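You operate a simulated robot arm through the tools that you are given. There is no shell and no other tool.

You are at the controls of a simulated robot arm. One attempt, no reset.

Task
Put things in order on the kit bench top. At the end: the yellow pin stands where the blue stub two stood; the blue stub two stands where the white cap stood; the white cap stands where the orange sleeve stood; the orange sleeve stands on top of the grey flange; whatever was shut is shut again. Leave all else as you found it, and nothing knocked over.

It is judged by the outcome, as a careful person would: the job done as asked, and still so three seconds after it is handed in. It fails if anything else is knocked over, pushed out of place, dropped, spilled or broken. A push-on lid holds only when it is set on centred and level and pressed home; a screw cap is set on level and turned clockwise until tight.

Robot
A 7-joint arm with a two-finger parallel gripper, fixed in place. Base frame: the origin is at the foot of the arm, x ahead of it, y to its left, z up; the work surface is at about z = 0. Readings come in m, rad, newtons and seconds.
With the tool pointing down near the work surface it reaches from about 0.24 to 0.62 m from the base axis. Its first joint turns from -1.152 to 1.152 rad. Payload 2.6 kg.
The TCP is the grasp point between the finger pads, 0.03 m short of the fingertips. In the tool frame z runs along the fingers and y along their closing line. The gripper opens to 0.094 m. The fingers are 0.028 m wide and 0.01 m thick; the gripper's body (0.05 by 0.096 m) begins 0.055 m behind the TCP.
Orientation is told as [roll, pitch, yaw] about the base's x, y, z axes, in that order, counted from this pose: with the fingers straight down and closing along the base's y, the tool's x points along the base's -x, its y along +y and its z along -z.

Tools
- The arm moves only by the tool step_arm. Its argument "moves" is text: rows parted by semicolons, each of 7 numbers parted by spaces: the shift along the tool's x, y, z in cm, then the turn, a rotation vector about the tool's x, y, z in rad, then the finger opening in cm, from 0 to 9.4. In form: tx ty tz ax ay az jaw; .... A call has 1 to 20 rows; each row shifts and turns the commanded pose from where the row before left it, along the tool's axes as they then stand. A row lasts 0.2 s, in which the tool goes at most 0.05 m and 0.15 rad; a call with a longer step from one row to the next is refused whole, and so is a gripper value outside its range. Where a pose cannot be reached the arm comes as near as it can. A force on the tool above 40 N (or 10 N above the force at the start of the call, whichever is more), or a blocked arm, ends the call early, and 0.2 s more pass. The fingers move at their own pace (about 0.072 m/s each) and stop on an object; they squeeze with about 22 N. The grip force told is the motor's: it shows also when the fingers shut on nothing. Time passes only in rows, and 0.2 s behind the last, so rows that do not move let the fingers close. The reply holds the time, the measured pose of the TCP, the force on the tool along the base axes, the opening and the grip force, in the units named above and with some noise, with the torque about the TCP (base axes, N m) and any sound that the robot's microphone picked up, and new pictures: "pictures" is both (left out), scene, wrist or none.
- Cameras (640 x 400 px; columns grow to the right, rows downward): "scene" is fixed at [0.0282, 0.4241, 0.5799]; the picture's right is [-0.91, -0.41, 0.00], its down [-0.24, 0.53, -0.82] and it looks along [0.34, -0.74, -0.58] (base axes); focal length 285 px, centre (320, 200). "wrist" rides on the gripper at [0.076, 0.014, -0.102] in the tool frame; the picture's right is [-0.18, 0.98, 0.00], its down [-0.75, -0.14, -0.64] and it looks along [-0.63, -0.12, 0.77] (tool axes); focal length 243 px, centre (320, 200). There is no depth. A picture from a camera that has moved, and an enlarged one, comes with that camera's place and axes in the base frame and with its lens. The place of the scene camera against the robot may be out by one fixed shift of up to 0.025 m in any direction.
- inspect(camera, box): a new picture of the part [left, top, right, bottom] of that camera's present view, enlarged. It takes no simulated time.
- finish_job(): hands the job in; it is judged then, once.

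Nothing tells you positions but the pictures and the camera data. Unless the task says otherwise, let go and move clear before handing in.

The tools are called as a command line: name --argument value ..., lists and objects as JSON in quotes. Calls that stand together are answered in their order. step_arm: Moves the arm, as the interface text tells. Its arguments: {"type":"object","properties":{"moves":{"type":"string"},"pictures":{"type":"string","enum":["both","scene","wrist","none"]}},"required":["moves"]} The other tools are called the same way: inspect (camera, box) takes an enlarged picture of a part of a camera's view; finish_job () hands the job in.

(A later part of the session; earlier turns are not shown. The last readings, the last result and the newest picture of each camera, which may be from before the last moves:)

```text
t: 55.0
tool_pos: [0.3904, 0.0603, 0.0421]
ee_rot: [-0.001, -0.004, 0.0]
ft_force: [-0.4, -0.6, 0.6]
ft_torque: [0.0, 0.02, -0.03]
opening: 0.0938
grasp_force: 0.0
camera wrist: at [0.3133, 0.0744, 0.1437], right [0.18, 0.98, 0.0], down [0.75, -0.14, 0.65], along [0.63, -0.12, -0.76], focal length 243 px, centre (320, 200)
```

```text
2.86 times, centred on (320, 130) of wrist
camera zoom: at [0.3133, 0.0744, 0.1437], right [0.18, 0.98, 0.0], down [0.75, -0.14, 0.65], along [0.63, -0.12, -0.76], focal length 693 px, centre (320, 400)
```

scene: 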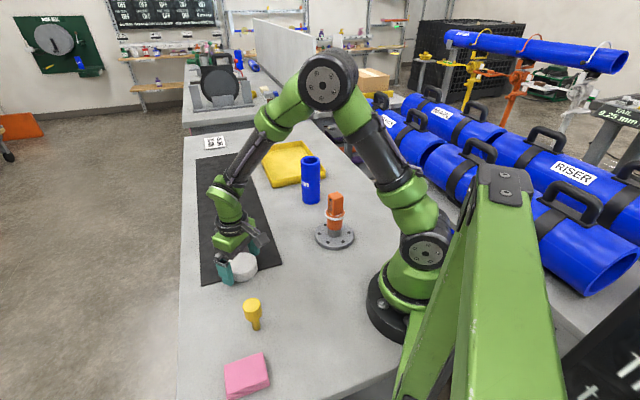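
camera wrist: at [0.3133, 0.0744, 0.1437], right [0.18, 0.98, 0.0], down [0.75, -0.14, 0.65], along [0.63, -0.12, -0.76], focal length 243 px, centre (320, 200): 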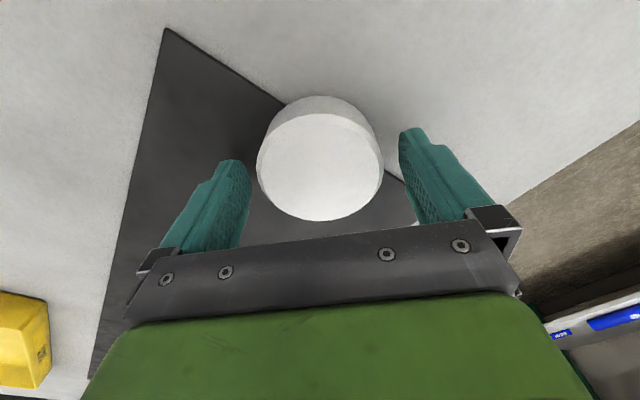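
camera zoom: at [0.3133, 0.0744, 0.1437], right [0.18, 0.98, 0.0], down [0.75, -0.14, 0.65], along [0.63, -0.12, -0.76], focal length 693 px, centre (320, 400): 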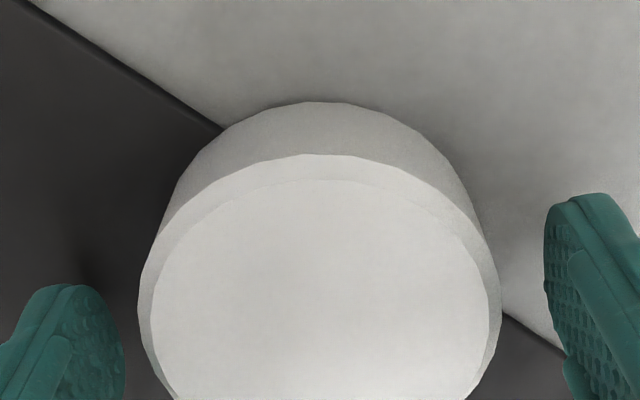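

Cap placed flat. Now I rise and move across high to look at the blue stub from above.

step_arm --moves "0 0 -1 0 0 0 9.4;0 0 -2 0 0 0 9.4;0 0 -4 0 0 0 9.4;0 0 -4.5 0 0 0 9.4;0 0 -4.5 0 0 0 9.4;0 0 -4.5 0 0 0 9.4;0 0 -4.5 0 0 0 9.4;2 -3.5 0 0 0 0 9.4;2 -4 0 0 0 0 9.4;2 -4 0 0 0 0 9.4;2 -4 0 0 0 0 9.4;2 -4 0 0 0 0 9.4;0 -4 0 0 0 0 9.4;0 -4 0 0 0 0 9.4;0 0 0 0 0 0 9.4;0 0 0 0 0 0 9.4"

inspect --camera "wrist" --box '[180, 30, 480, 230]'

inspect --camera "scene" --box '[260, 130, 356, 210]'

```text
t: 58.4
tool_pos: [0.2904, -0.2154, 0.2903]
ee_rot: [-0.001, -0.006, 0.0]
ft_force: [0.4, 0.0, 0.6]
ft_torque: [-0.02, 0.0, 0.0]
opening: 0.094
grasp_force: 0.0
camera wrist: at [0.214, -0.2014, 0.3929], right [0.18, 0.98, 0.0], down [0.75, -0.14, 0.65], along [0.63, -0.12, -0.76], focal length 243 px, centre (320, 200)
```

scene: 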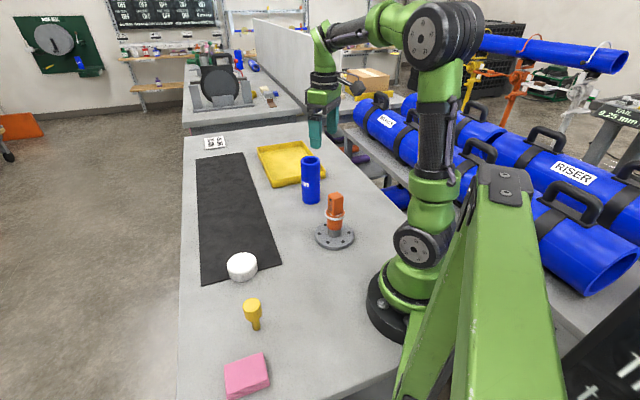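
wrist: 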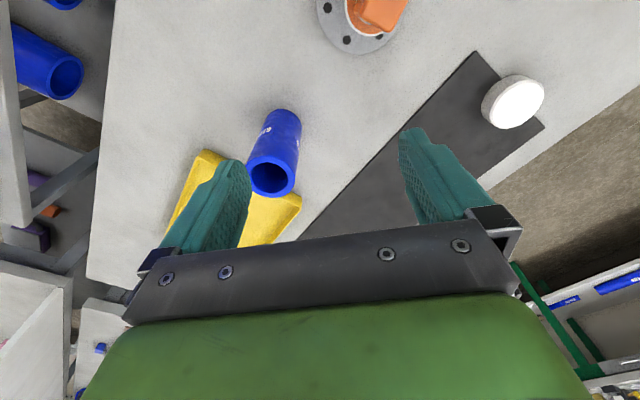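

```text
2.00 times, centred on (330, 130) of wrist
camera zoom: at [0.214, -0.2014, 0.3929], right [0.18, 0.98, 0.0], down [0.75, -0.14, 0.65], along [0.63, -0.12, -0.76], focal length 485 px, centre (300, 340)
```

zoom: 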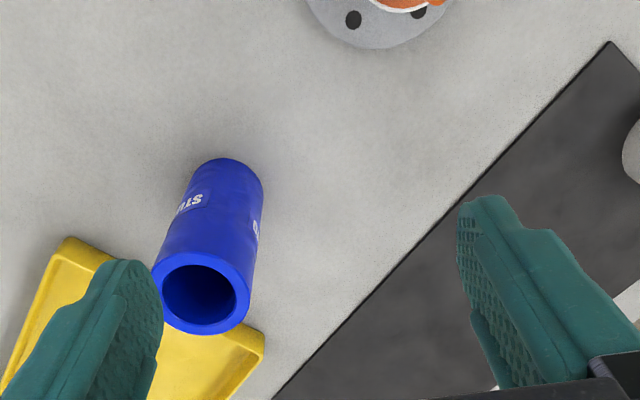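

```text
5.00 times, centred on (308, 170) of scene
camera zoom: at [0.0283, 0.4241, 0.5799], right [-0.91, -0.41, 0.0], down [-0.24, 0.53, -0.82], along [0.34, -0.74, -0.58], focal length 1424 px, centre (380, 350)
```

zoom: 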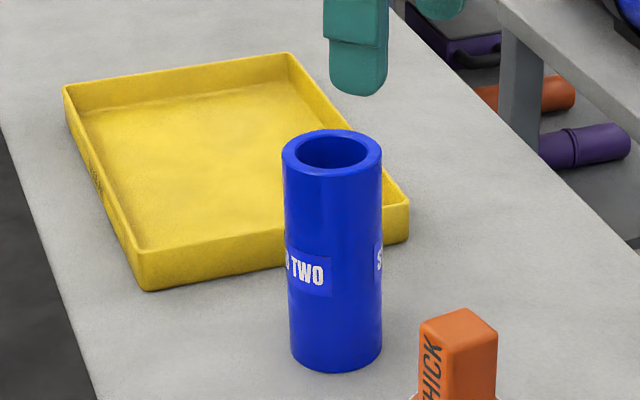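

The stub is about 60 mm across, 150 mm tall, centred near (0.367, -0.290). I'll go over it and check alignment.

step_arm --moves "-2 -2 0 0 0 0 9.4;-3 -3 0 0 0 0 9.4;-2.7 -2.5 0 0 0 0 9.4;0 0 0 0 0 0 9.4;0 0 0 0 0 0 9.4"

inspect --camera "wrist" --box '[220, 30, 420, 170]'

```text
t: 59.6
tool_pos: [0.368, -0.2898, 0.291]
ee_rot: [0.0, -0.005, 0.001]
ft_force: [-0.7, -0.6, -0.1]
ft_torque: [0.01, 0.01, 0.0]
opening: 0.0942
grasp_force: 0.0
camera wrist: at [0.2903, -0.2758, 0.393], right [0.18, 0.98, 0.0], down [0.75, -0.14, 0.65], along [0.63, -0.12, -0.76], focal length 243 px, centre (320, 200)
```

scene: 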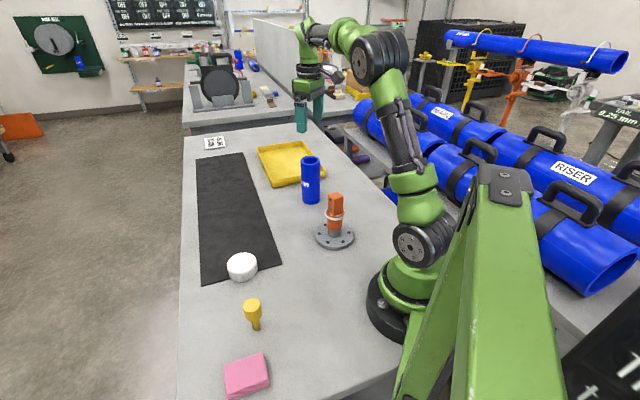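
wrist: 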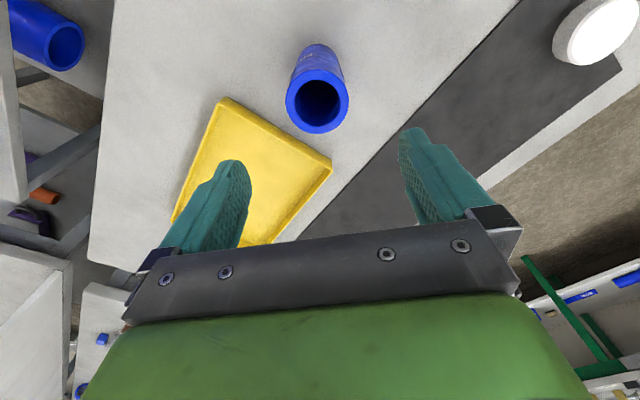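

```text
2.86 times, centred on (320, 100) of wrist
camera zoom: at [0.2903, -0.2758, 0.393], right [0.18, 0.98, 0.0], down [0.75, -0.14, 0.65], along [0.63, -0.12, -0.76], focal length 693 px, centre (320, 486)
```

zoom: 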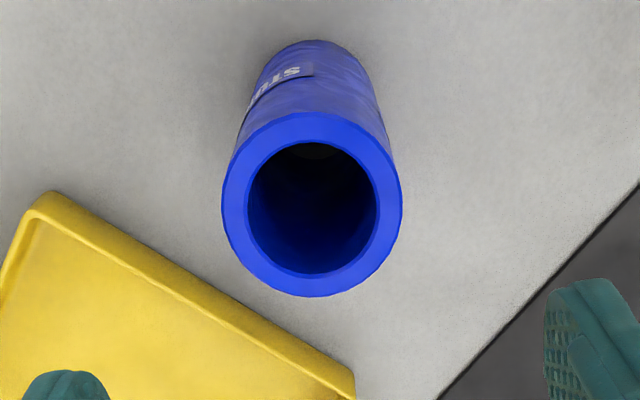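

step_arm --moves "0 -0.2 2 0 0 0 9.4;0 0 3 0 0 0 9.4;0 0 3 0 0 0 9.4;0 0 3 0 0 0 9.4;0 0 3 0 0 0 9.4;0 0 2 0 0 0 9.4;0 0 1.5 0 0 0 9.4;0 0 0 0 0 0 9.4"

inspect --camera "scene" --box '[260, 130, 356, 210]'

```text
t: 61.4
tool_pos: [0.3672, -0.2917, 0.1161]
ee_rot: [-0.001, -0.006, -0.001]
ft_force: [1.0, -0.2, 0.3]
ft_torque: [0.02, -0.01, 0.0]
opening: 0.0941
grasp_force: 0.0
camera wrist: at [0.2905, -0.2781, 0.2186], right [0.18, 0.98, 0.0], down [0.75, -0.14, 0.65], along [0.63, -0.12, -0.76], focal length 243 px, centre (320, 200)
```

scene: 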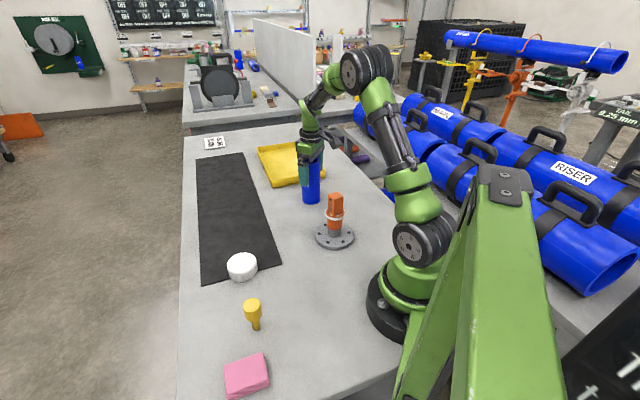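
wrist: 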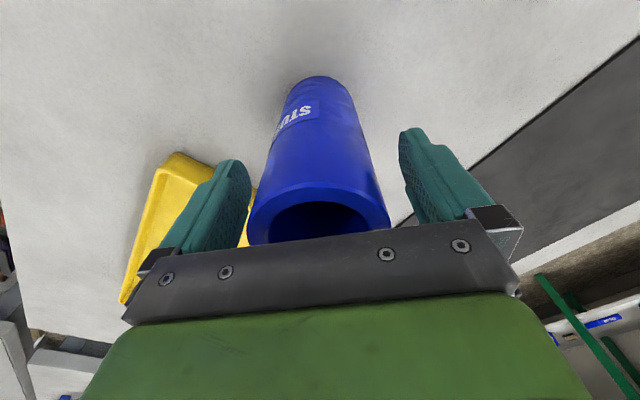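

```text
5.00 times, centred on (308, 170) of scene
camera zoom: at [0.0282, 0.4241, 0.5799], right [-0.91, -0.41, 0.0], down [-0.24, 0.53, -0.82], along [0.34, -0.74, -0.58], focal length 1424 px, centre (380, 350)
```

zoom: 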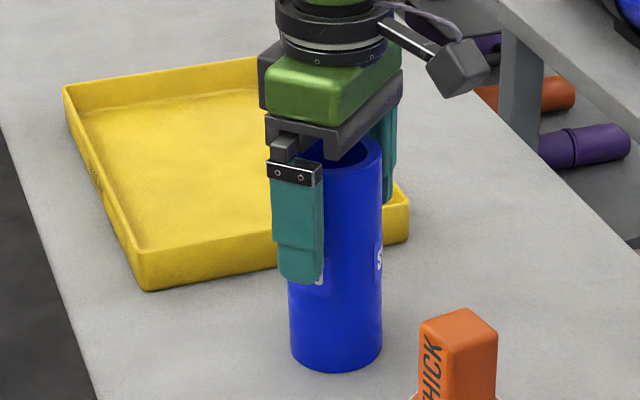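

step_arm --moves "0 0 0 0 0 0 8;0 0 0 0 0 0 7;0 0 0 0 0 0 6.4;0 0 0 0 0 0 6;0 0 0 0 0 0 5;0 0 0 0 0 0 4;0 0 0 0 0 0 3.5;0 0 0 0 0 0 3.5" --pictures "wrist"

step_arm --moves "0 0 -0.1 0 0 0 3.5;0 0 -0.1 0 0 0 3.5;0 0 -0.1 0 0 0 3.5;0 0 -0.2 0 0 0 3.5;0 0 -0.3 0 0 0 3.5;0 0 -0.3 0 0 0 3.5;0 0 0 0 0 0 3.5"

inspect --camera "scene" --box '[260, 130, 356, 210]'

```text
t: 63.2
tool_pos: [0.3674, -0.2921, 0.1163]
ee_rot: [0.001, -0.006, 0.002]
ft_force: [0.1, -0.6, 0.0]
ft_torque: [0.02, 0.02, -0.02]
opening: 0.0664
grasp_force: 22.3
camera wrist: at [0.2906, -0.2782, 0.2189], right [0.18, 0.98, 0.0], down [0.75, -0.14, 0.65], along [0.63, -0.12, -0.76], focal length 243 px, centre (320, 200)
```

wrist: 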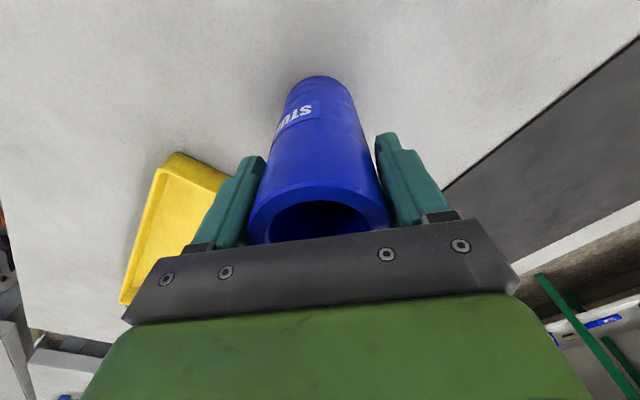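

```text
t: 64.8
tool_pos: [0.3655, -0.292, 0.129]
ee_rot: [0.0, -0.007, -0.001]
ft_force: [-1.0, 0.2, -2.1]
ft_torque: [0.01, -0.01, 0.0]
opening: 0.0663
grasp_force: 21.9
camera wrist: at [0.2897, -0.2777, 0.23], right [0.18, 0.98, 0.0], down [0.75, -0.14, 0.65], along [0.63, -0.12, -0.76], focal length 243 px, centre (320, 200)
```

scene: 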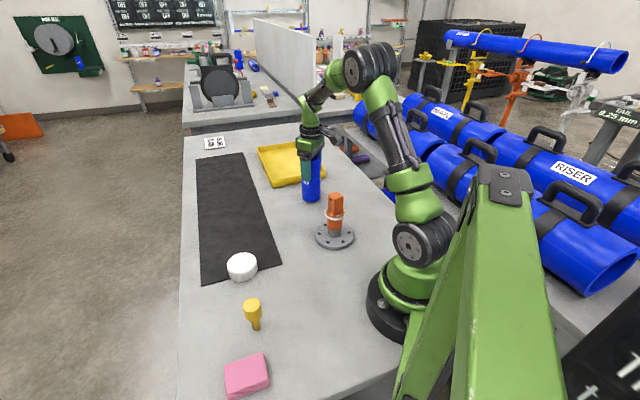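
wrist: 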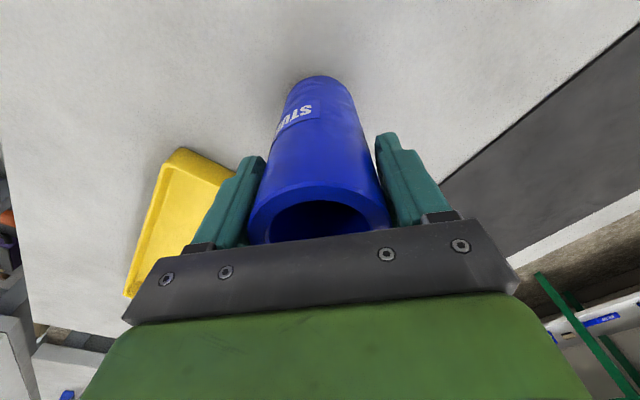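

```text
5.00 times, centred on (308, 170) of scene
camera zoom: at [0.0283, 0.4241, 0.5799], right [-0.91, -0.41, 0.0], down [-0.24, 0.53, -0.82], along [0.34, -0.74, -0.58], focal length 1424 px, centre (380, 350)
```

zoom: 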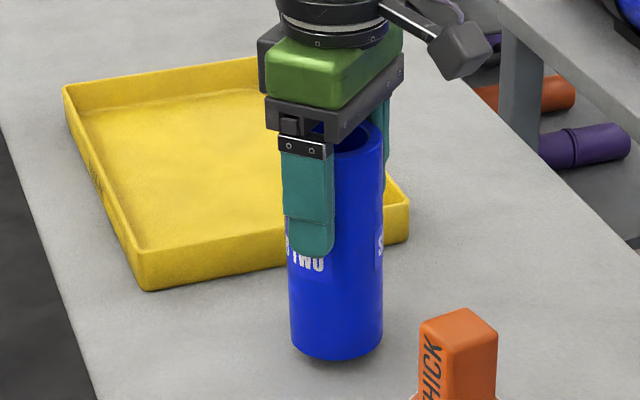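

The stub (66 mm wide) lifts cleanly. I'll raise it and carry it over to where the white cap stood, about (0.4245, -0.1245).

step_arm --moves "0 0 -0.5 0 0 0 3.5;0 0 -1 0 0 0 3.5;0 0 -1.2 0 0 0 3.5;0 0 -1.2 0 0 0 3.5;0 0 -0.8 0 0 0 3.5;-0.105 0.335 -0.3 0 0 0 3.5;-0.21 0.67 0 0 0 0 3.5;-0.315 1.005 0 0 0 0 3.5;-0.42 1.34 0 0 0 0 3.5;-0.525 1.675 0 0 0 0 3.5;-0.525 1.675 0 0 0 0 3.5;-0.525 1.675 0 0 0 0 3.5;-0.525 1.675 0 0 0 0 3.5;-0.525 1.675 0 0 0 0 3.5;-0.525 1.675 0 0 0 0 3.5;-0.42 1.34 0 0 0 0 3.5;-0.315 1.005 0 0 0 0 3.5;-0.21 0.67 0 0 0 0 3.5;-0.105 0.335 0 0 0 0 3.5;0 0 0 0 0 0 3.5"

inspect --camera "wrist" --box '[180, 0, 480, 200]'

inspect --camera "scene" --box '[215, 160, 311, 240]'

```text
t: 69.0
tool_pos: [0.4181, -0.1227, 0.1765]
ee_rot: [0.0, -0.006, 0.001]
ft_force: [-0.2, -0.9, -2.1]
ft_torque: [0.0, 0.02, 0.0]
opening: 0.0664
grasp_force: 21.9
camera wrist: at [0.3413, -0.109, 0.2788], right [0.18, 0.98, 0.0], down [0.75, -0.14, 0.65], along [0.63, -0.12, -0.76], focal length 243 px, centre (320, 200)
```

scene: 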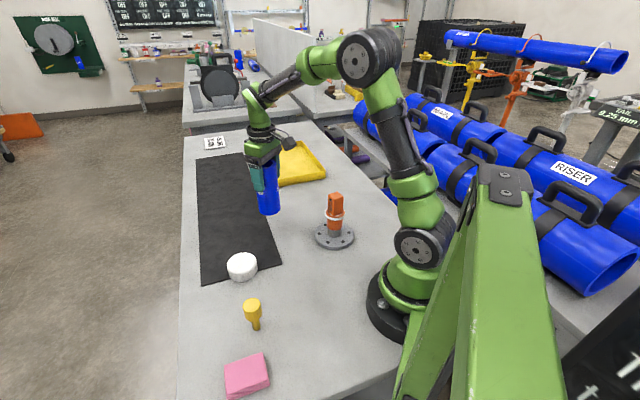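
wrist: 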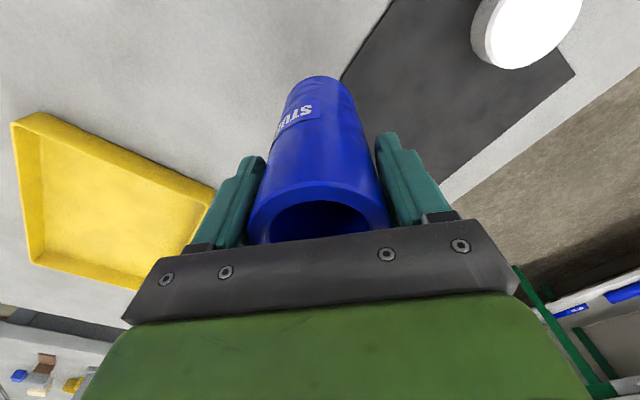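

```text
2.00 times, centred on (330, 100) of wrist
camera zoom: at [0.3413, -0.109, 0.2788], right [0.18, 0.98, 0.0], down [0.75, -0.14, 0.65], along [0.63, -0.12, -0.76], focal length 485 px, centre (300, 400)
```

zoom: 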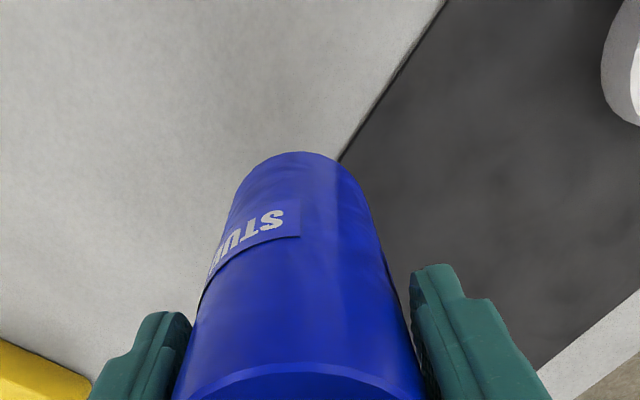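

```text
5.00 times, centred on (263, 200) of scene
camera zoom: at [0.0283, 0.4241, 0.5799], right [-0.91, -0.41, 0.0], down [-0.24, 0.53, -0.82], along [0.34, -0.74, -0.58], focal length 1424 px, centre (605, 200)
```

zoom: 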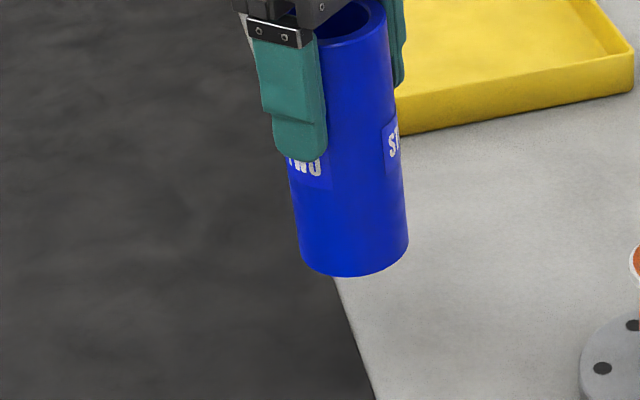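

step_arm --moves "0 -0.1 0.4 0 0 0 3.5;0 -0.05 0.8 0 0 0 3.5;0 0 1 0 0 0 3.5;0 0 1 0 0 0 3.5;0 0 0.8 0 0 0 3.5;0 0 0.6 0 0 0 3.5;0 0 0.3 0 0 0 3.5;0 0 0.1 0 0 0 3.5;0 0 0 0 0 0 3.5"

inspect --camera "scene" --box '[245, 195, 309, 245]'

inspect --camera "wrist" --box '[220, 30, 420, 170]'

```text
t: 71.0
tool_pos: [0.4192, -0.126, 0.128]
ee_rot: [-0.001, -0.006, 0.0]
ft_force: [0.2, 0.2, -2.2]
ft_torque: [-0.01, 0.01, 0.0]
opening: 0.0665
grasp_force: 21.9
camera wrist: at [0.3417, -0.1118, 0.2299], right [0.18, 0.98, 0.0], down [0.75, -0.14, 0.65], along [0.63, -0.12, -0.76], focal length 243 px, centre (320, 200)
```

scene: 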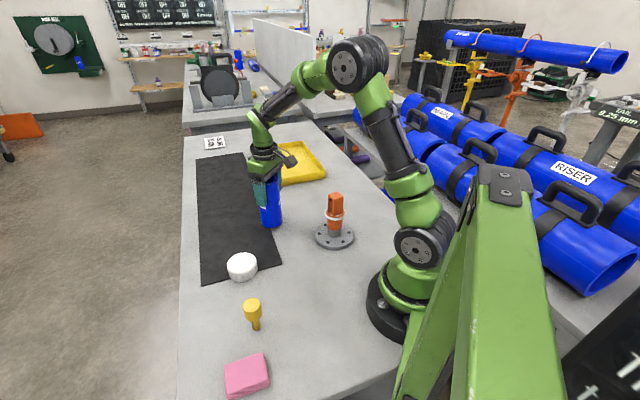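
wrist: 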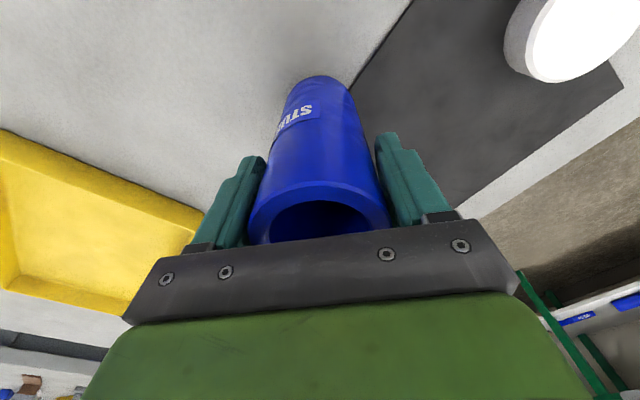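

```text
8.00 times, centred on (277, 220) of scene
camera zoom: at [0.0283, 0.4241, 0.5799], right [-0.91, -0.41, 0.0], down [-0.24, 0.53, -0.82], along [0.34, -0.74, -0.58], focal length 2278 px, centre (664, 40)
```

zoom: 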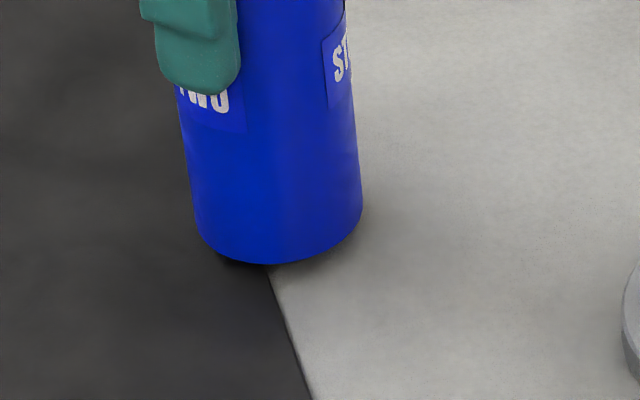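

```text
2.86 times, centred on (320, 100) of wrist
camera zoom: at [0.3417, -0.1118, 0.2299], right [0.18, 0.98, 0.0], down [0.75, -0.14, 0.65], along [0.63, -0.12, -0.76], focal length 693 px, centre (320, 486)
```

zoom: 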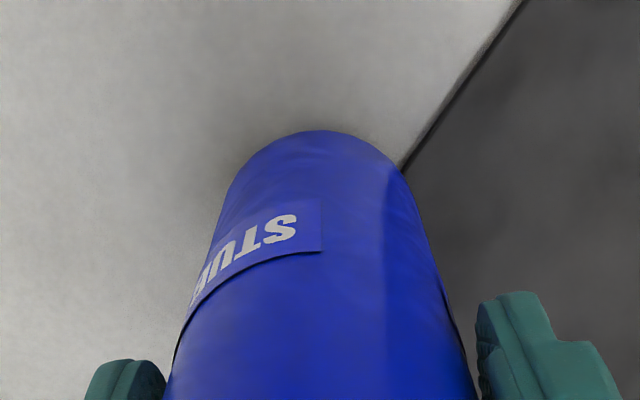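

The scene comparison with the cap's old outline says the stub should go about 5 mm further out; I correct that, then lower toward contact.

step_arm --moves "-0.25 0.05 0 0 0 0 3.5;-0.25 0.05 0 0 0 0 3.5;0 0 0.3 0 0 0 3.5;0 0 0.2 0 0 0 3.5;0 0 0.1 0 0 0 3.5;0 0 0 0 0 0 3.5"

inspect --camera "scene" --box '[245, 195, 309, 245]'

```text
t: 72.4
tool_pos: [0.4214, -0.125, 0.1217]
ee_rot: [0.002, -0.004, 0.0]
ft_force: [0.1, 0.4, -1.9]
ft_torque: [0.01, 0.0, 0.0]
opening: 0.0663
grasp_force: 22.1
camera wrist: at [0.3465, -0.1105, 0.2235], right [0.18, 0.98, 0.0], down [0.75, -0.14, 0.65], along [0.63, -0.12, -0.76], focal length 243 px, centre (320, 200)
```

scene: 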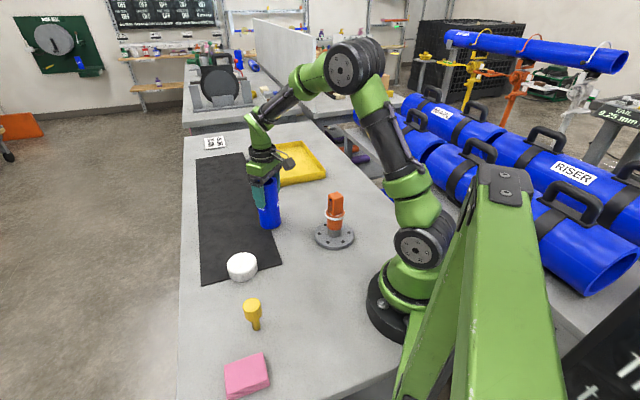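
wrist: 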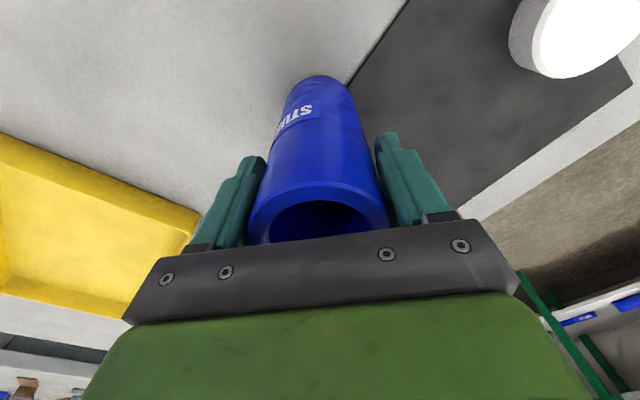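

```text
8.00 times, centred on (277, 220) of scene
camera zoom: at [0.0283, 0.4241, 0.5799], right [-0.91, -0.41, 0.0], down [-0.24, 0.53, -0.82], along [0.34, -0.74, -0.58], focal length 2278 px, centre (664, 40)
```

zoom: 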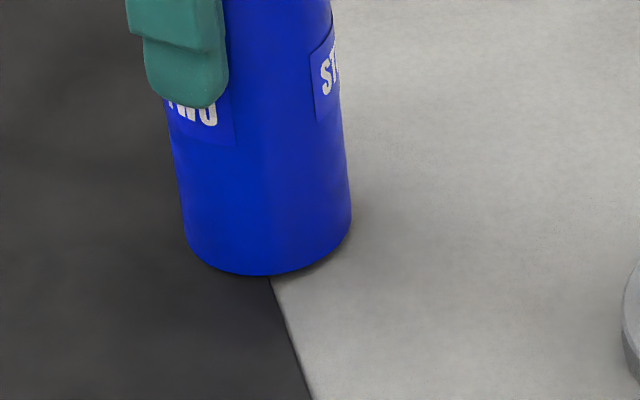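

That matches the cap's old footprint. Lowering to contact.

step_arm --moves "-0.1 0 0.1 0 0 0 3.5;0 0 0.1 0 0 0 3.5;0 0 0 0 0 0 3.5" --pictures "none"

step_arm --moves "0 0 0.1 0 0 0 3.5;0 0 0 0 0 0 3.5" --pictures "none"

```text
t: 73.2
tool_pos: [0.4245, -0.1245, 0.1199]
ee_rot: [-0.001, -0.007, 0.002]
ft_force: [-5.7, -0.2, 13.0]
ft_torque: [0.01, 0.14, 0.03]
opening: 0.0665
grasp_force: 21.9
```

```text
t: 73.8
tool_pos: [0.4261, -0.1245, 0.1204]
ee_rot: [0.0, -0.007, 0.0]
ft_force: [-0.8, -0.6, 15.0]
ft_torque: [0.06, -0.47, 0.09]
opening: 0.0666
grasp_force: 22.2
```

step_arm --moves "0 0 -0.1 0 0 0 3.5;0 0 0 0 0 0 3.5;0 0 0 0 0 0 3.5" --pictures "both"

inspect --camera "scene" --box '[245, 195, 309, 245]'

inspect --camera "wrist" --box '[220, 30, 420, 170]'

```text
t: 74.6
tool_pos: [0.4244, -0.1249, 0.1194]
ee_rot: [0.001, -0.005, 0.0]
ft_force: [4.6, -1.9, 4.0]
ft_torque: [-0.08, -0.49, -0.15]
opening: 0.066
grasp_force: 22.0
camera wrist: at [0.3476, -0.1102, 0.2214], right [0.18, 0.98, 0.0], down [0.75, -0.14, 0.65], along [0.63, -0.12, -0.76], focal length 243 px, centre (320, 200)
```

scene: 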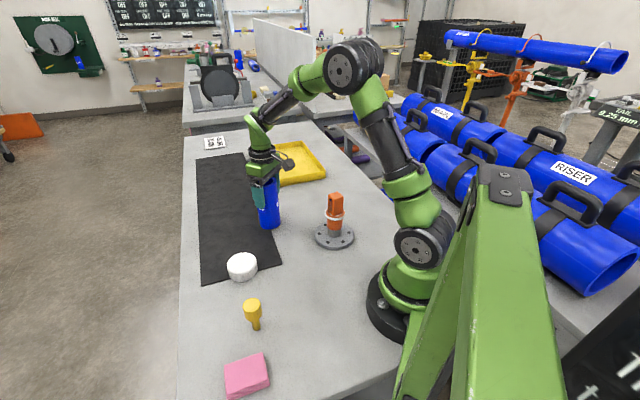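
wrist: 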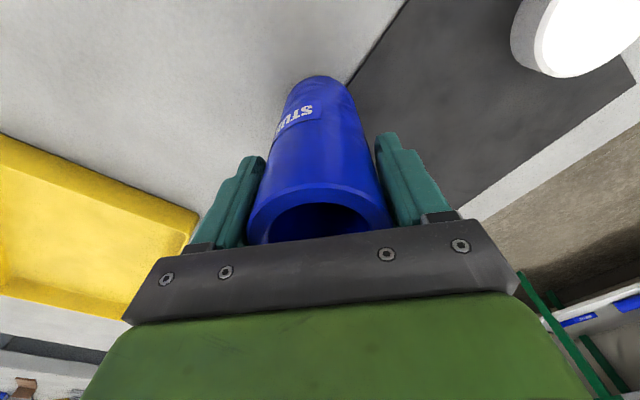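

```text
8.00 times, centred on (277, 220) of scene
camera zoom: at [0.0282, 0.4241, 0.5799], right [-0.91, -0.41, 0.0], down [-0.24, 0.53, -0.82], along [0.34, -0.74, -0.58], focal length 2278 px, centre (664, 40)
```

zoom: 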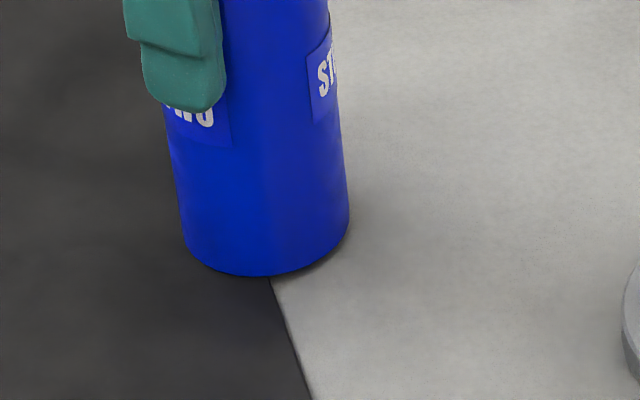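

```text
2.86 times, centred on (320, 100) of wrist
camera zoom: at [0.3476, -0.1102, 0.2214], right [0.18, 0.98, 0.0], down [0.75, -0.14, 0.65], along [0.63, -0.12, -0.76], focal length 693 px, centre (320, 486)
```

zoom: 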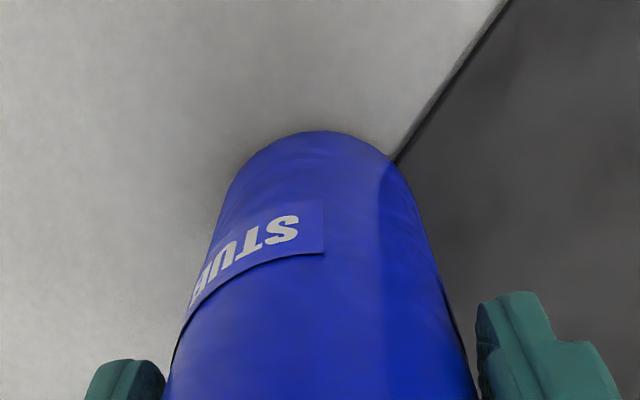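

step_arm --moves "0 0 0 0 0 0 6.5;0 0 0 0 0 0 6.7;0 0 0 0 0 0 6.8;0 0 0 0 0 0 6.9;0 0 0 0 0 0 7.0;0 0 0 0 0 0 7.2;0 0 0 0 0 0 7.2"

inspect --camera "scene" --box '[237, 155, 317, 245]'

inspect --camera "wrist" --box '[220, 30, 420, 170]'

```text
t: 76.2
tool_pos: [0.4248, -0.1245, 0.1206]
ee_rot: [0.0, -0.005, 0.0]
ft_force: [-0.8, 0.9, -0.5]
ft_torque: [-0.02, 0.0, -0.02]
opening: 0.072
grasp_force: 0.0
camera wrist: at [0.3477, -0.1101, 0.2217], right [0.18, 0.98, 0.0], down [0.75, -0.14, 0.65], along [0.63, -0.12, -0.76], focal length 243 px, centre (320, 200)
```

scene: 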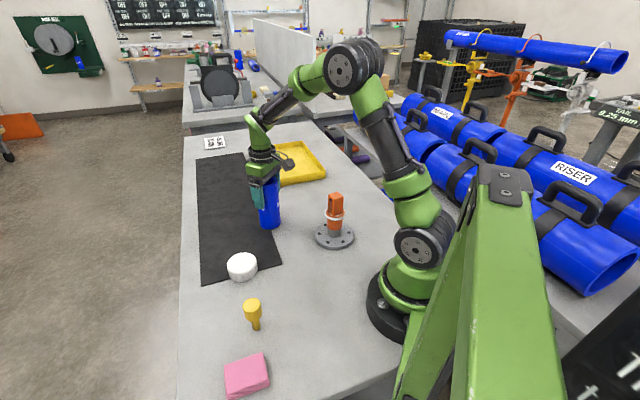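
wrist: 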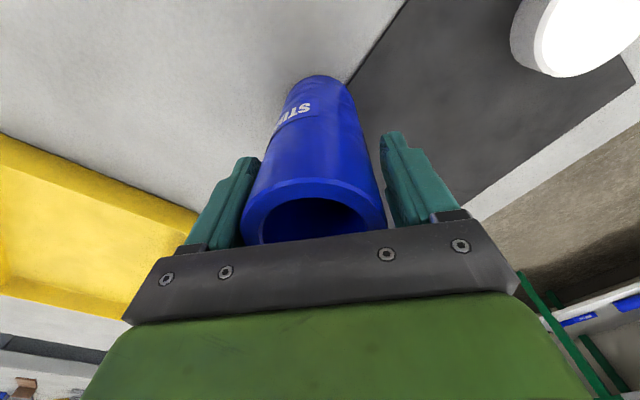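

```text
4.44 times, centred on (277, 200) of scene
camera zoom: at [0.0282, 0.4241, 0.5799], right [-0.91, -0.41, 0.0], down [-0.24, 0.53, -0.82], along [0.34, -0.74, -0.58], focal length 1266 px, centre (511, 200)
```

zoom: 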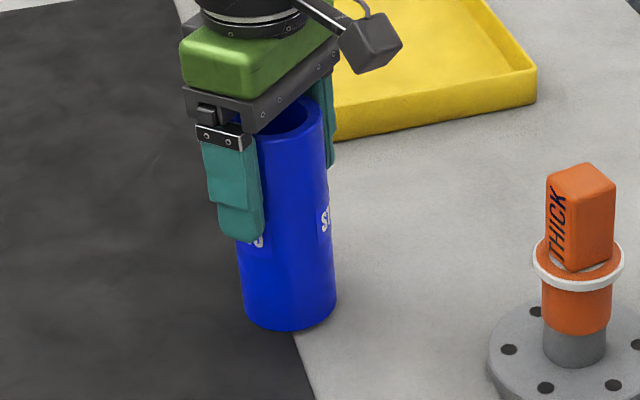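

```text
2.86 times, centred on (320, 100) of wrist
camera zoom: at [0.3477, -0.1101, 0.2217], right [0.18, 0.98, 0.0], down [0.75, -0.14, 0.65], along [0.63, -0.12, -0.76], focal length 693 px, centre (320, 486)
```

zoom: 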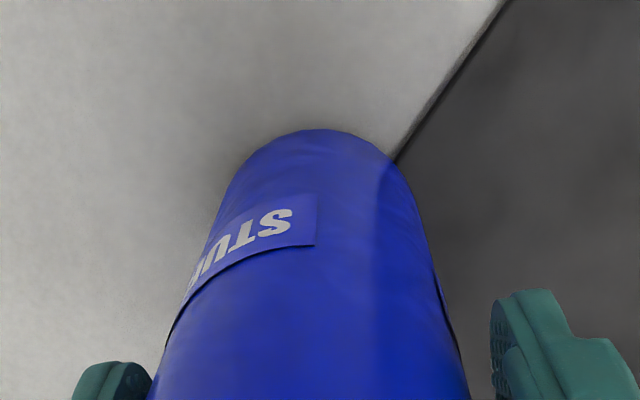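

step_arm --moves "0 0 0 0 0 0 7.4;0 0 0 0 0 0 7.6;0 0 0 0 0 0 7.8;0 0 0 0 0 0 8.0;0 0 0 0 0 0 8.3;0 0 0 0 0 0 8.6;0 0 0 0 0 0 9;0 0 0 0 0 0 9.4;0 0 0 0 0 0 9.4"

inspect --camera "wrist" --box '[220, 60, 420, 250]'

```text
t: 78.2
tool_pos: [0.4242, -0.1248, 0.1206]
ee_rot: [0.001, -0.007, -0.001]
ft_force: [-0.1, -0.3, 0.0]
ft_torque: [0.0, 0.02, 0.02]
opening: 0.0942
grasp_force: 0.1
camera wrist: at [0.3477, -0.1101, 0.2217], right [0.18, 0.98, 0.0], down [0.75, -0.14, 0.65], along [0.63, -0.12, -0.76], focal length 243 px, centre (320, 200)
```

scene: 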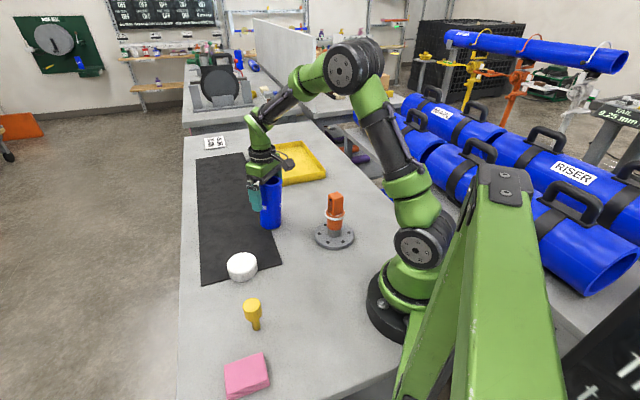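
wrist: 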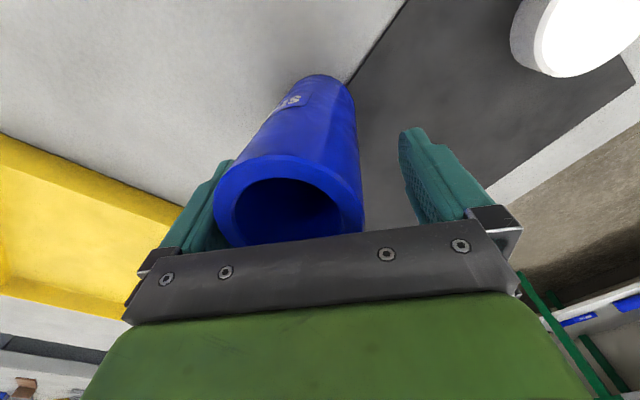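

```text
2.11 times, centred on (320, 155) of wrist
camera zoom: at [0.3477, -0.1101, 0.2217], right [0.18, 0.98, 0.0], down [0.75, -0.14, 0.65], along [0.63, -0.12, -0.76], focal length 511 px, centre (320, 295)
```

zoom: 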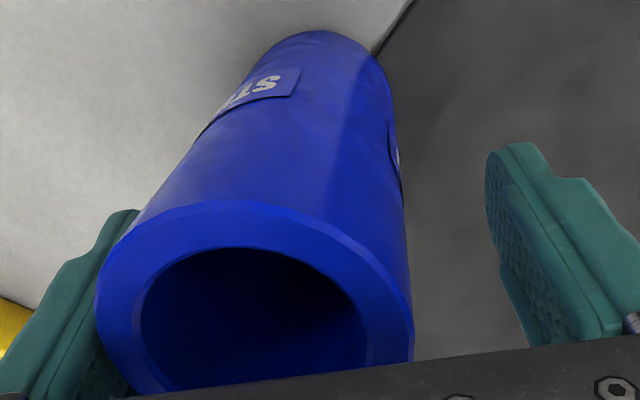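

The stub leans a little because the place straddles the mat edge. I'll shift the open gripper a few mm to see whether it stands by itself or leans on a finger.

step_arm --moves "0 -0.15 0 0 0 0 9.4;0 -0.15 0 0 0 0 9.4;0 -0.15 0 0 0 0 9.4;0 -0.15 0 0 0 0 9.4;0 0 0 0 0 0 9.4"

inspect --camera "wrist" --box '[220, 60, 420, 250]'

inspect --camera "scene" --box '[237, 155, 317, 245]'

```text
t: 79.4
tool_pos: [0.426, -0.131, 0.1199]
ee_rot: [0.0, -0.006, 0.0]
ft_force: [0.4, -0.5, 0.6]
ft_torque: [0.03, 0.02, -0.01]
opening: 0.0943
grasp_force: 0.2
camera wrist: at [0.3487, -0.1168, 0.2221], right [0.18, 0.98, 0.0], down [0.75, -0.14, 0.65], along [0.63, -0.12, -0.76], focal length 243 px, centre (320, 200)
```

scene: 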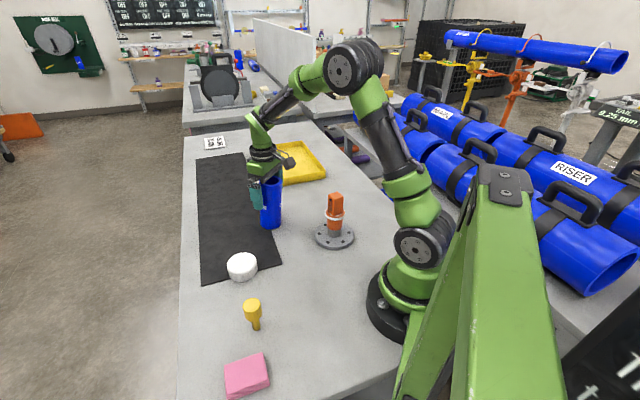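
wrist: 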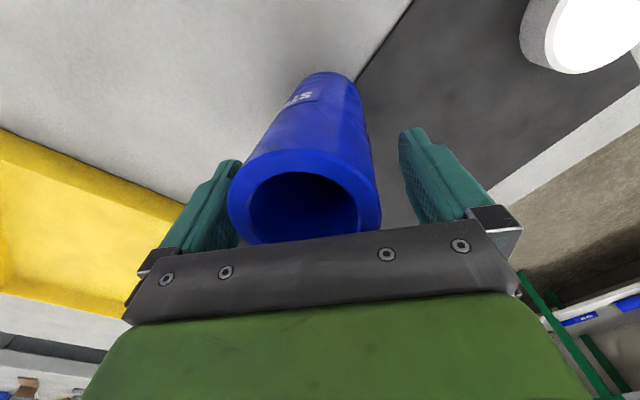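

```text
2.11 times, centred on (320, 155) of wrist
camera zoom: at [0.3487, -0.1168, 0.2221], right [0.18, 0.98, 0.0], down [0.75, -0.14, 0.65], along [0.63, -0.12, -0.76], focal length 511 px, centre (320, 295)
```

zoom: 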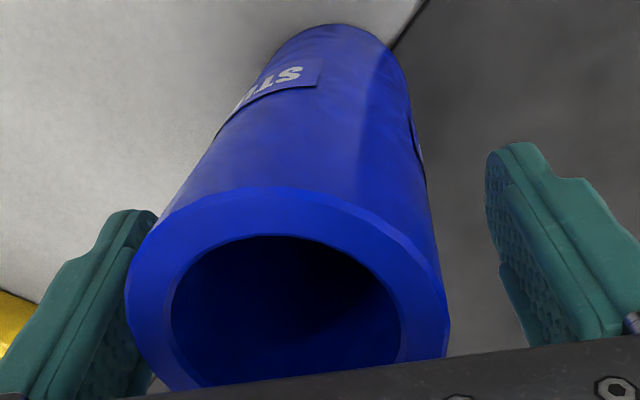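

```text
4.44 times, centred on (277, 200) of scene
camera zoom: at [0.0282, 0.4241, 0.5799], right [-0.91, -0.41, 0.0], down [-0.24, 0.53, -0.82], along [0.34, -0.74, -0.58], focal length 1266 px, centre (511, 200)
```

zoom: 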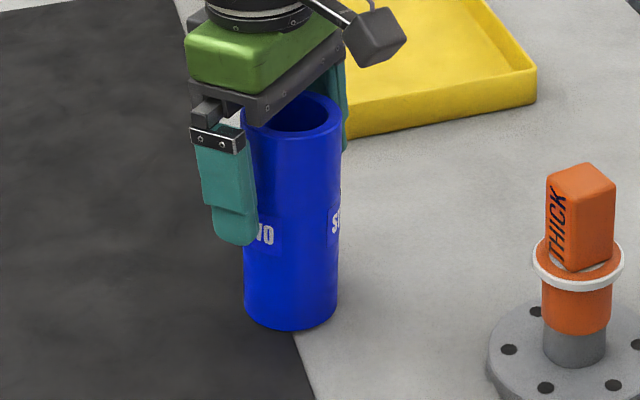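

The stub stands by itself with a slight lean over the mat edge, just as the cap must have. I'll centre the open jaws on it and withdraw straight up.

step_arm --moves "0 -0.2 0 0 0 0 9.4;0 0 -0.3 0 0 0 9.4;0 0 -0.6 0 0 0 9.4;0 0 -1 0 0 0 9.4;0 0 -1.5 0 0 0 9.4;0 0 -2 0 0 0 9.4;0 0 -3 0 0 0 9.4;0 0 -4 0 0 0 9.4;0 0 -3 0 0 0 9.4;2 2 -1 0 0 0 9.4;4 2 0 0 0 0 9.4;0 0 0 0 0 0 9.4;0 0 0 0 0 0 9.4"

inspect --camera "scene" --box '[230, 155, 326, 245]'

inspect --camera "wrist" --box '[220, 60, 420, 200]'

```text
t: 82.2
tool_pos: [0.3653, -0.0914, 0.2869]
ee_rot: [-0.001, -0.006, -0.001]
ft_force: [0.1, -0.1, -0.1]
ft_torque: [0.02, 0.01, 0.01]
opening: 0.0941
grasp_force: 0.1
camera wrist: at [0.2884, -0.0774, 0.3884], right [0.18, 0.98, 0.0], down [0.75, -0.14, 0.65], along [0.63, -0.12, -0.76], focal length 243 px, centre (320, 200)
```

scene: 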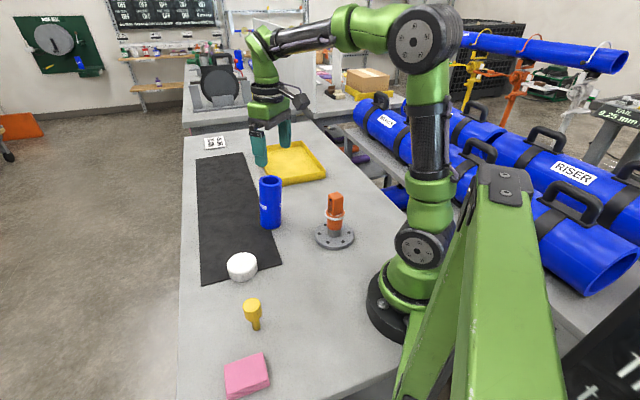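
wrist: 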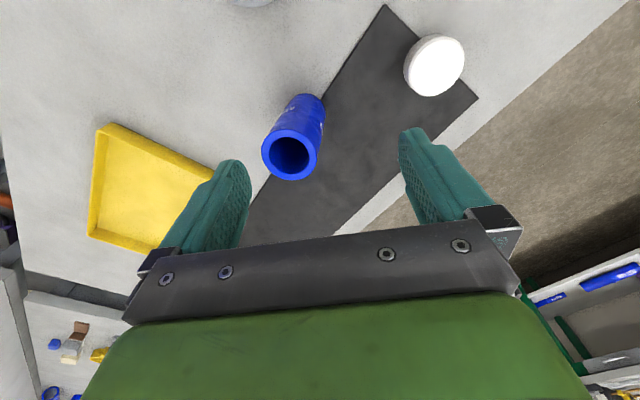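

```text
4.44 times, centred on (278, 200) of scene
camera zoom: at [0.0282, 0.4241, 0.5799], right [-0.91, -0.41, 0.0], down [-0.24, 0.53, -0.82], along [0.34, -0.74, -0.58], focal length 1266 px, centre (507, 200)
```

zoom: 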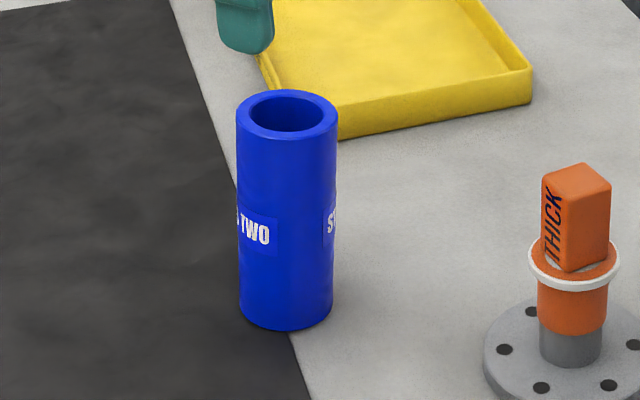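

```text
2.86 times, centred on (320, 130) of wrist
camera zoom: at [0.2884, -0.0774, 0.3884], right [0.18, 0.98, 0.0], down [0.75, -0.14, 0.65], along [0.63, -0.12, -0.76], focal length 693 px, centre (320, 400)
```

zoom: 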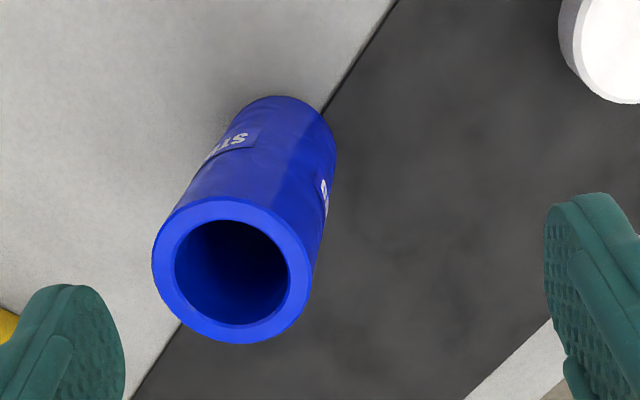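

Stub stands stably (about 6° lean, as the spot straddles the mat's edge). Now on to the yellow pin for a close look.

step_arm --moves "1.2 2 0 0 0 0 9.4;1.8 3 0.2 0 0 0 9.4;1.8 3 0.2 0 0 0 9.4;1.8 3 0.3 0 0 0 9.4;1.8 3 0.3 0 0 0 9.4;1.8 3 0.3 0 0 0 9.4;1.8 3 0.3 0 0 0 9.4;0.5 1 0 0 0 0 9.4;0 0 0 0 0 0 9.4;0 0 0 0 0 0 9.4"

inspect --camera "wrist" --box '[300, 50, 440, 160]'

inspect --camera "scene" --box '[220, 290, 284, 340]'

```text
t: 84.4
tool_pos: [0.2394, 0.1189, 0.2664]
ee_rot: [0.0, -0.006, 0.0]
ft_force: [0.4, 0.2, -0.9]
ft_torque: [-0.03, 0.02, 0.02]
opening: 0.094
grasp_force: 0.0
camera wrist: at [0.1631, 0.1317, 0.3692], right [0.18, 0.98, 0.0], down [0.75, -0.14, 0.65], along [0.63, -0.12, -0.76], focal length 243 px, centre (320, 200)
```

scene: 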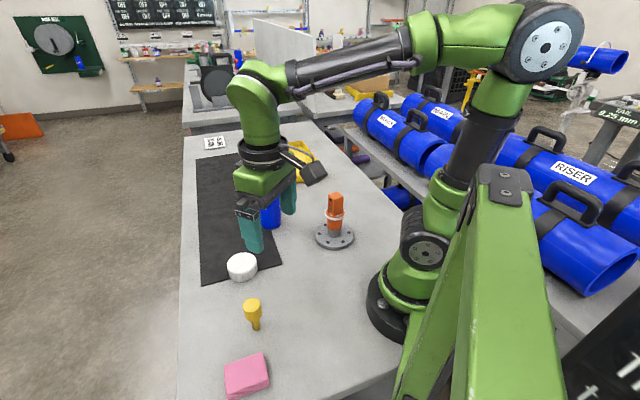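
wrist: 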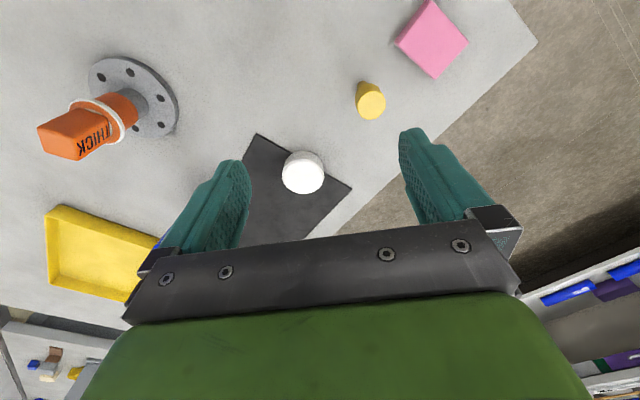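

```text
3.64 times, centred on (370, 105) of wrist
camera zoom: at [0.1631, 0.1317, 0.3692], right [0.18, 0.98, 0.0], down [0.75, -0.14, 0.65], along [0.63, -0.12, -0.76], focal length 882 px, centre (138, 546)
```

zoom: 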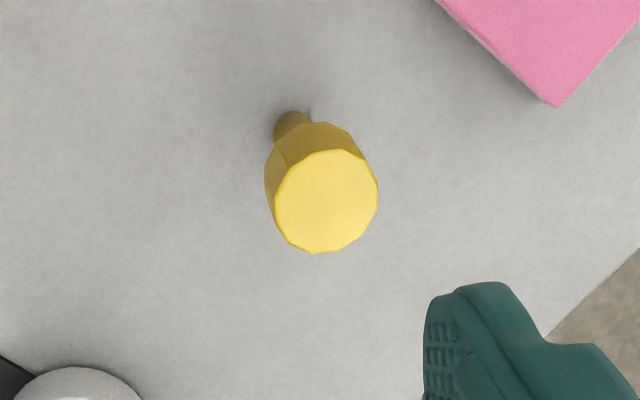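

```text
8.00 times, centred on (252, 315) of scene
camera zoom: at [0.0282, 0.4241, 0.5799], right [-0.91, -0.41, 0.0], down [-0.24, 0.53, -0.82], along [0.34, -0.74, -0.58], focal length 2278 px, centre (864, -720)
```

zoom: 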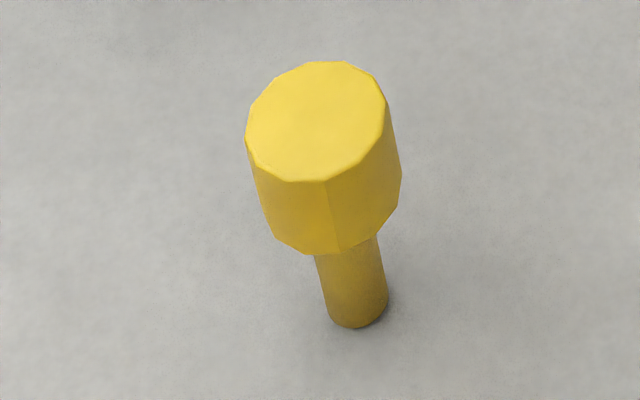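

Pin: head about 34 mm wide, top near z=0.074, centred near (0.272, 0.176), pink pad at safe distance. Going over it.

step_arm --moves "-1.1 1.9 1 0 0 0 7;-1.1 1.9 2 0 0 0 7;-1.1 1.9 2 0 0 0 7;0 0 1.6 0 0 0 7;0 0 0 0 0 0 7;0 0 0 0 0 0 7"

inspect --camera "wrist" --box '[220, 20, 420, 160]'

```text
t: 85.8
tool_pos: [0.2735, 0.1753, 0.2015]
ee_rot: [0.001, -0.006, 0.0]
ft_force: [-0.7, -0.3, -0.4]
ft_torque: [0.01, 0.03, -0.03]
opening: 0.07
grasp_force: 0.1
camera wrist: at [0.197, 0.1896, 0.3024], right [0.18, 0.98, 0.0], down [0.75, -0.14, 0.65], along [0.63, -0.12, -0.76], focal length 243 px, centre (320, 200)
```

scene: 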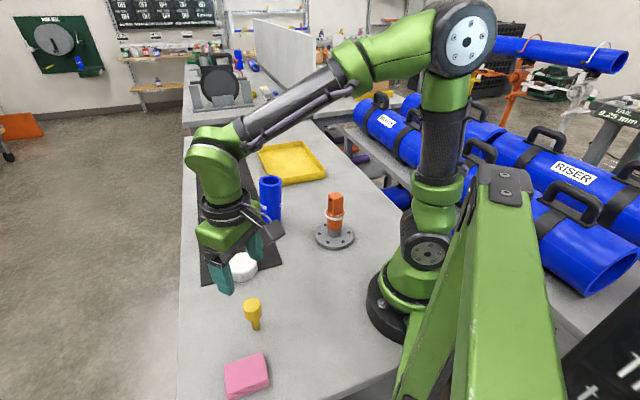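
wrist: 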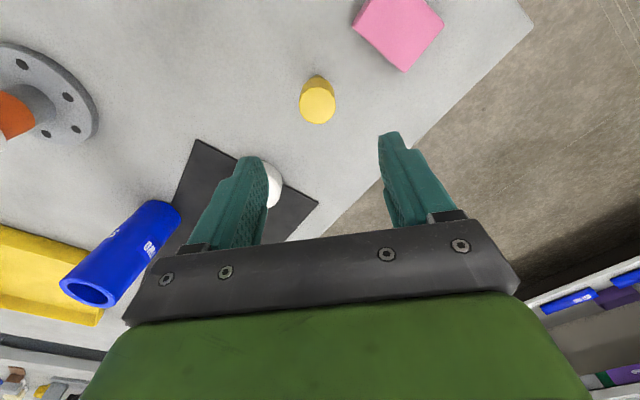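

```text
2.86 times, centred on (320, 90) of wrist
camera zoom: at [0.197, 0.1896, 0.3024], right [0.18, 0.98, 0.0], down [0.75, -0.14, 0.65], along [0.63, -0.12, -0.76], focal length 693 px, centre (320, 514)
```

zoom: 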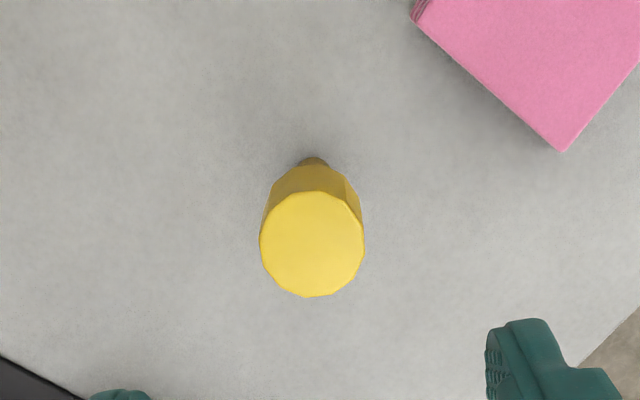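

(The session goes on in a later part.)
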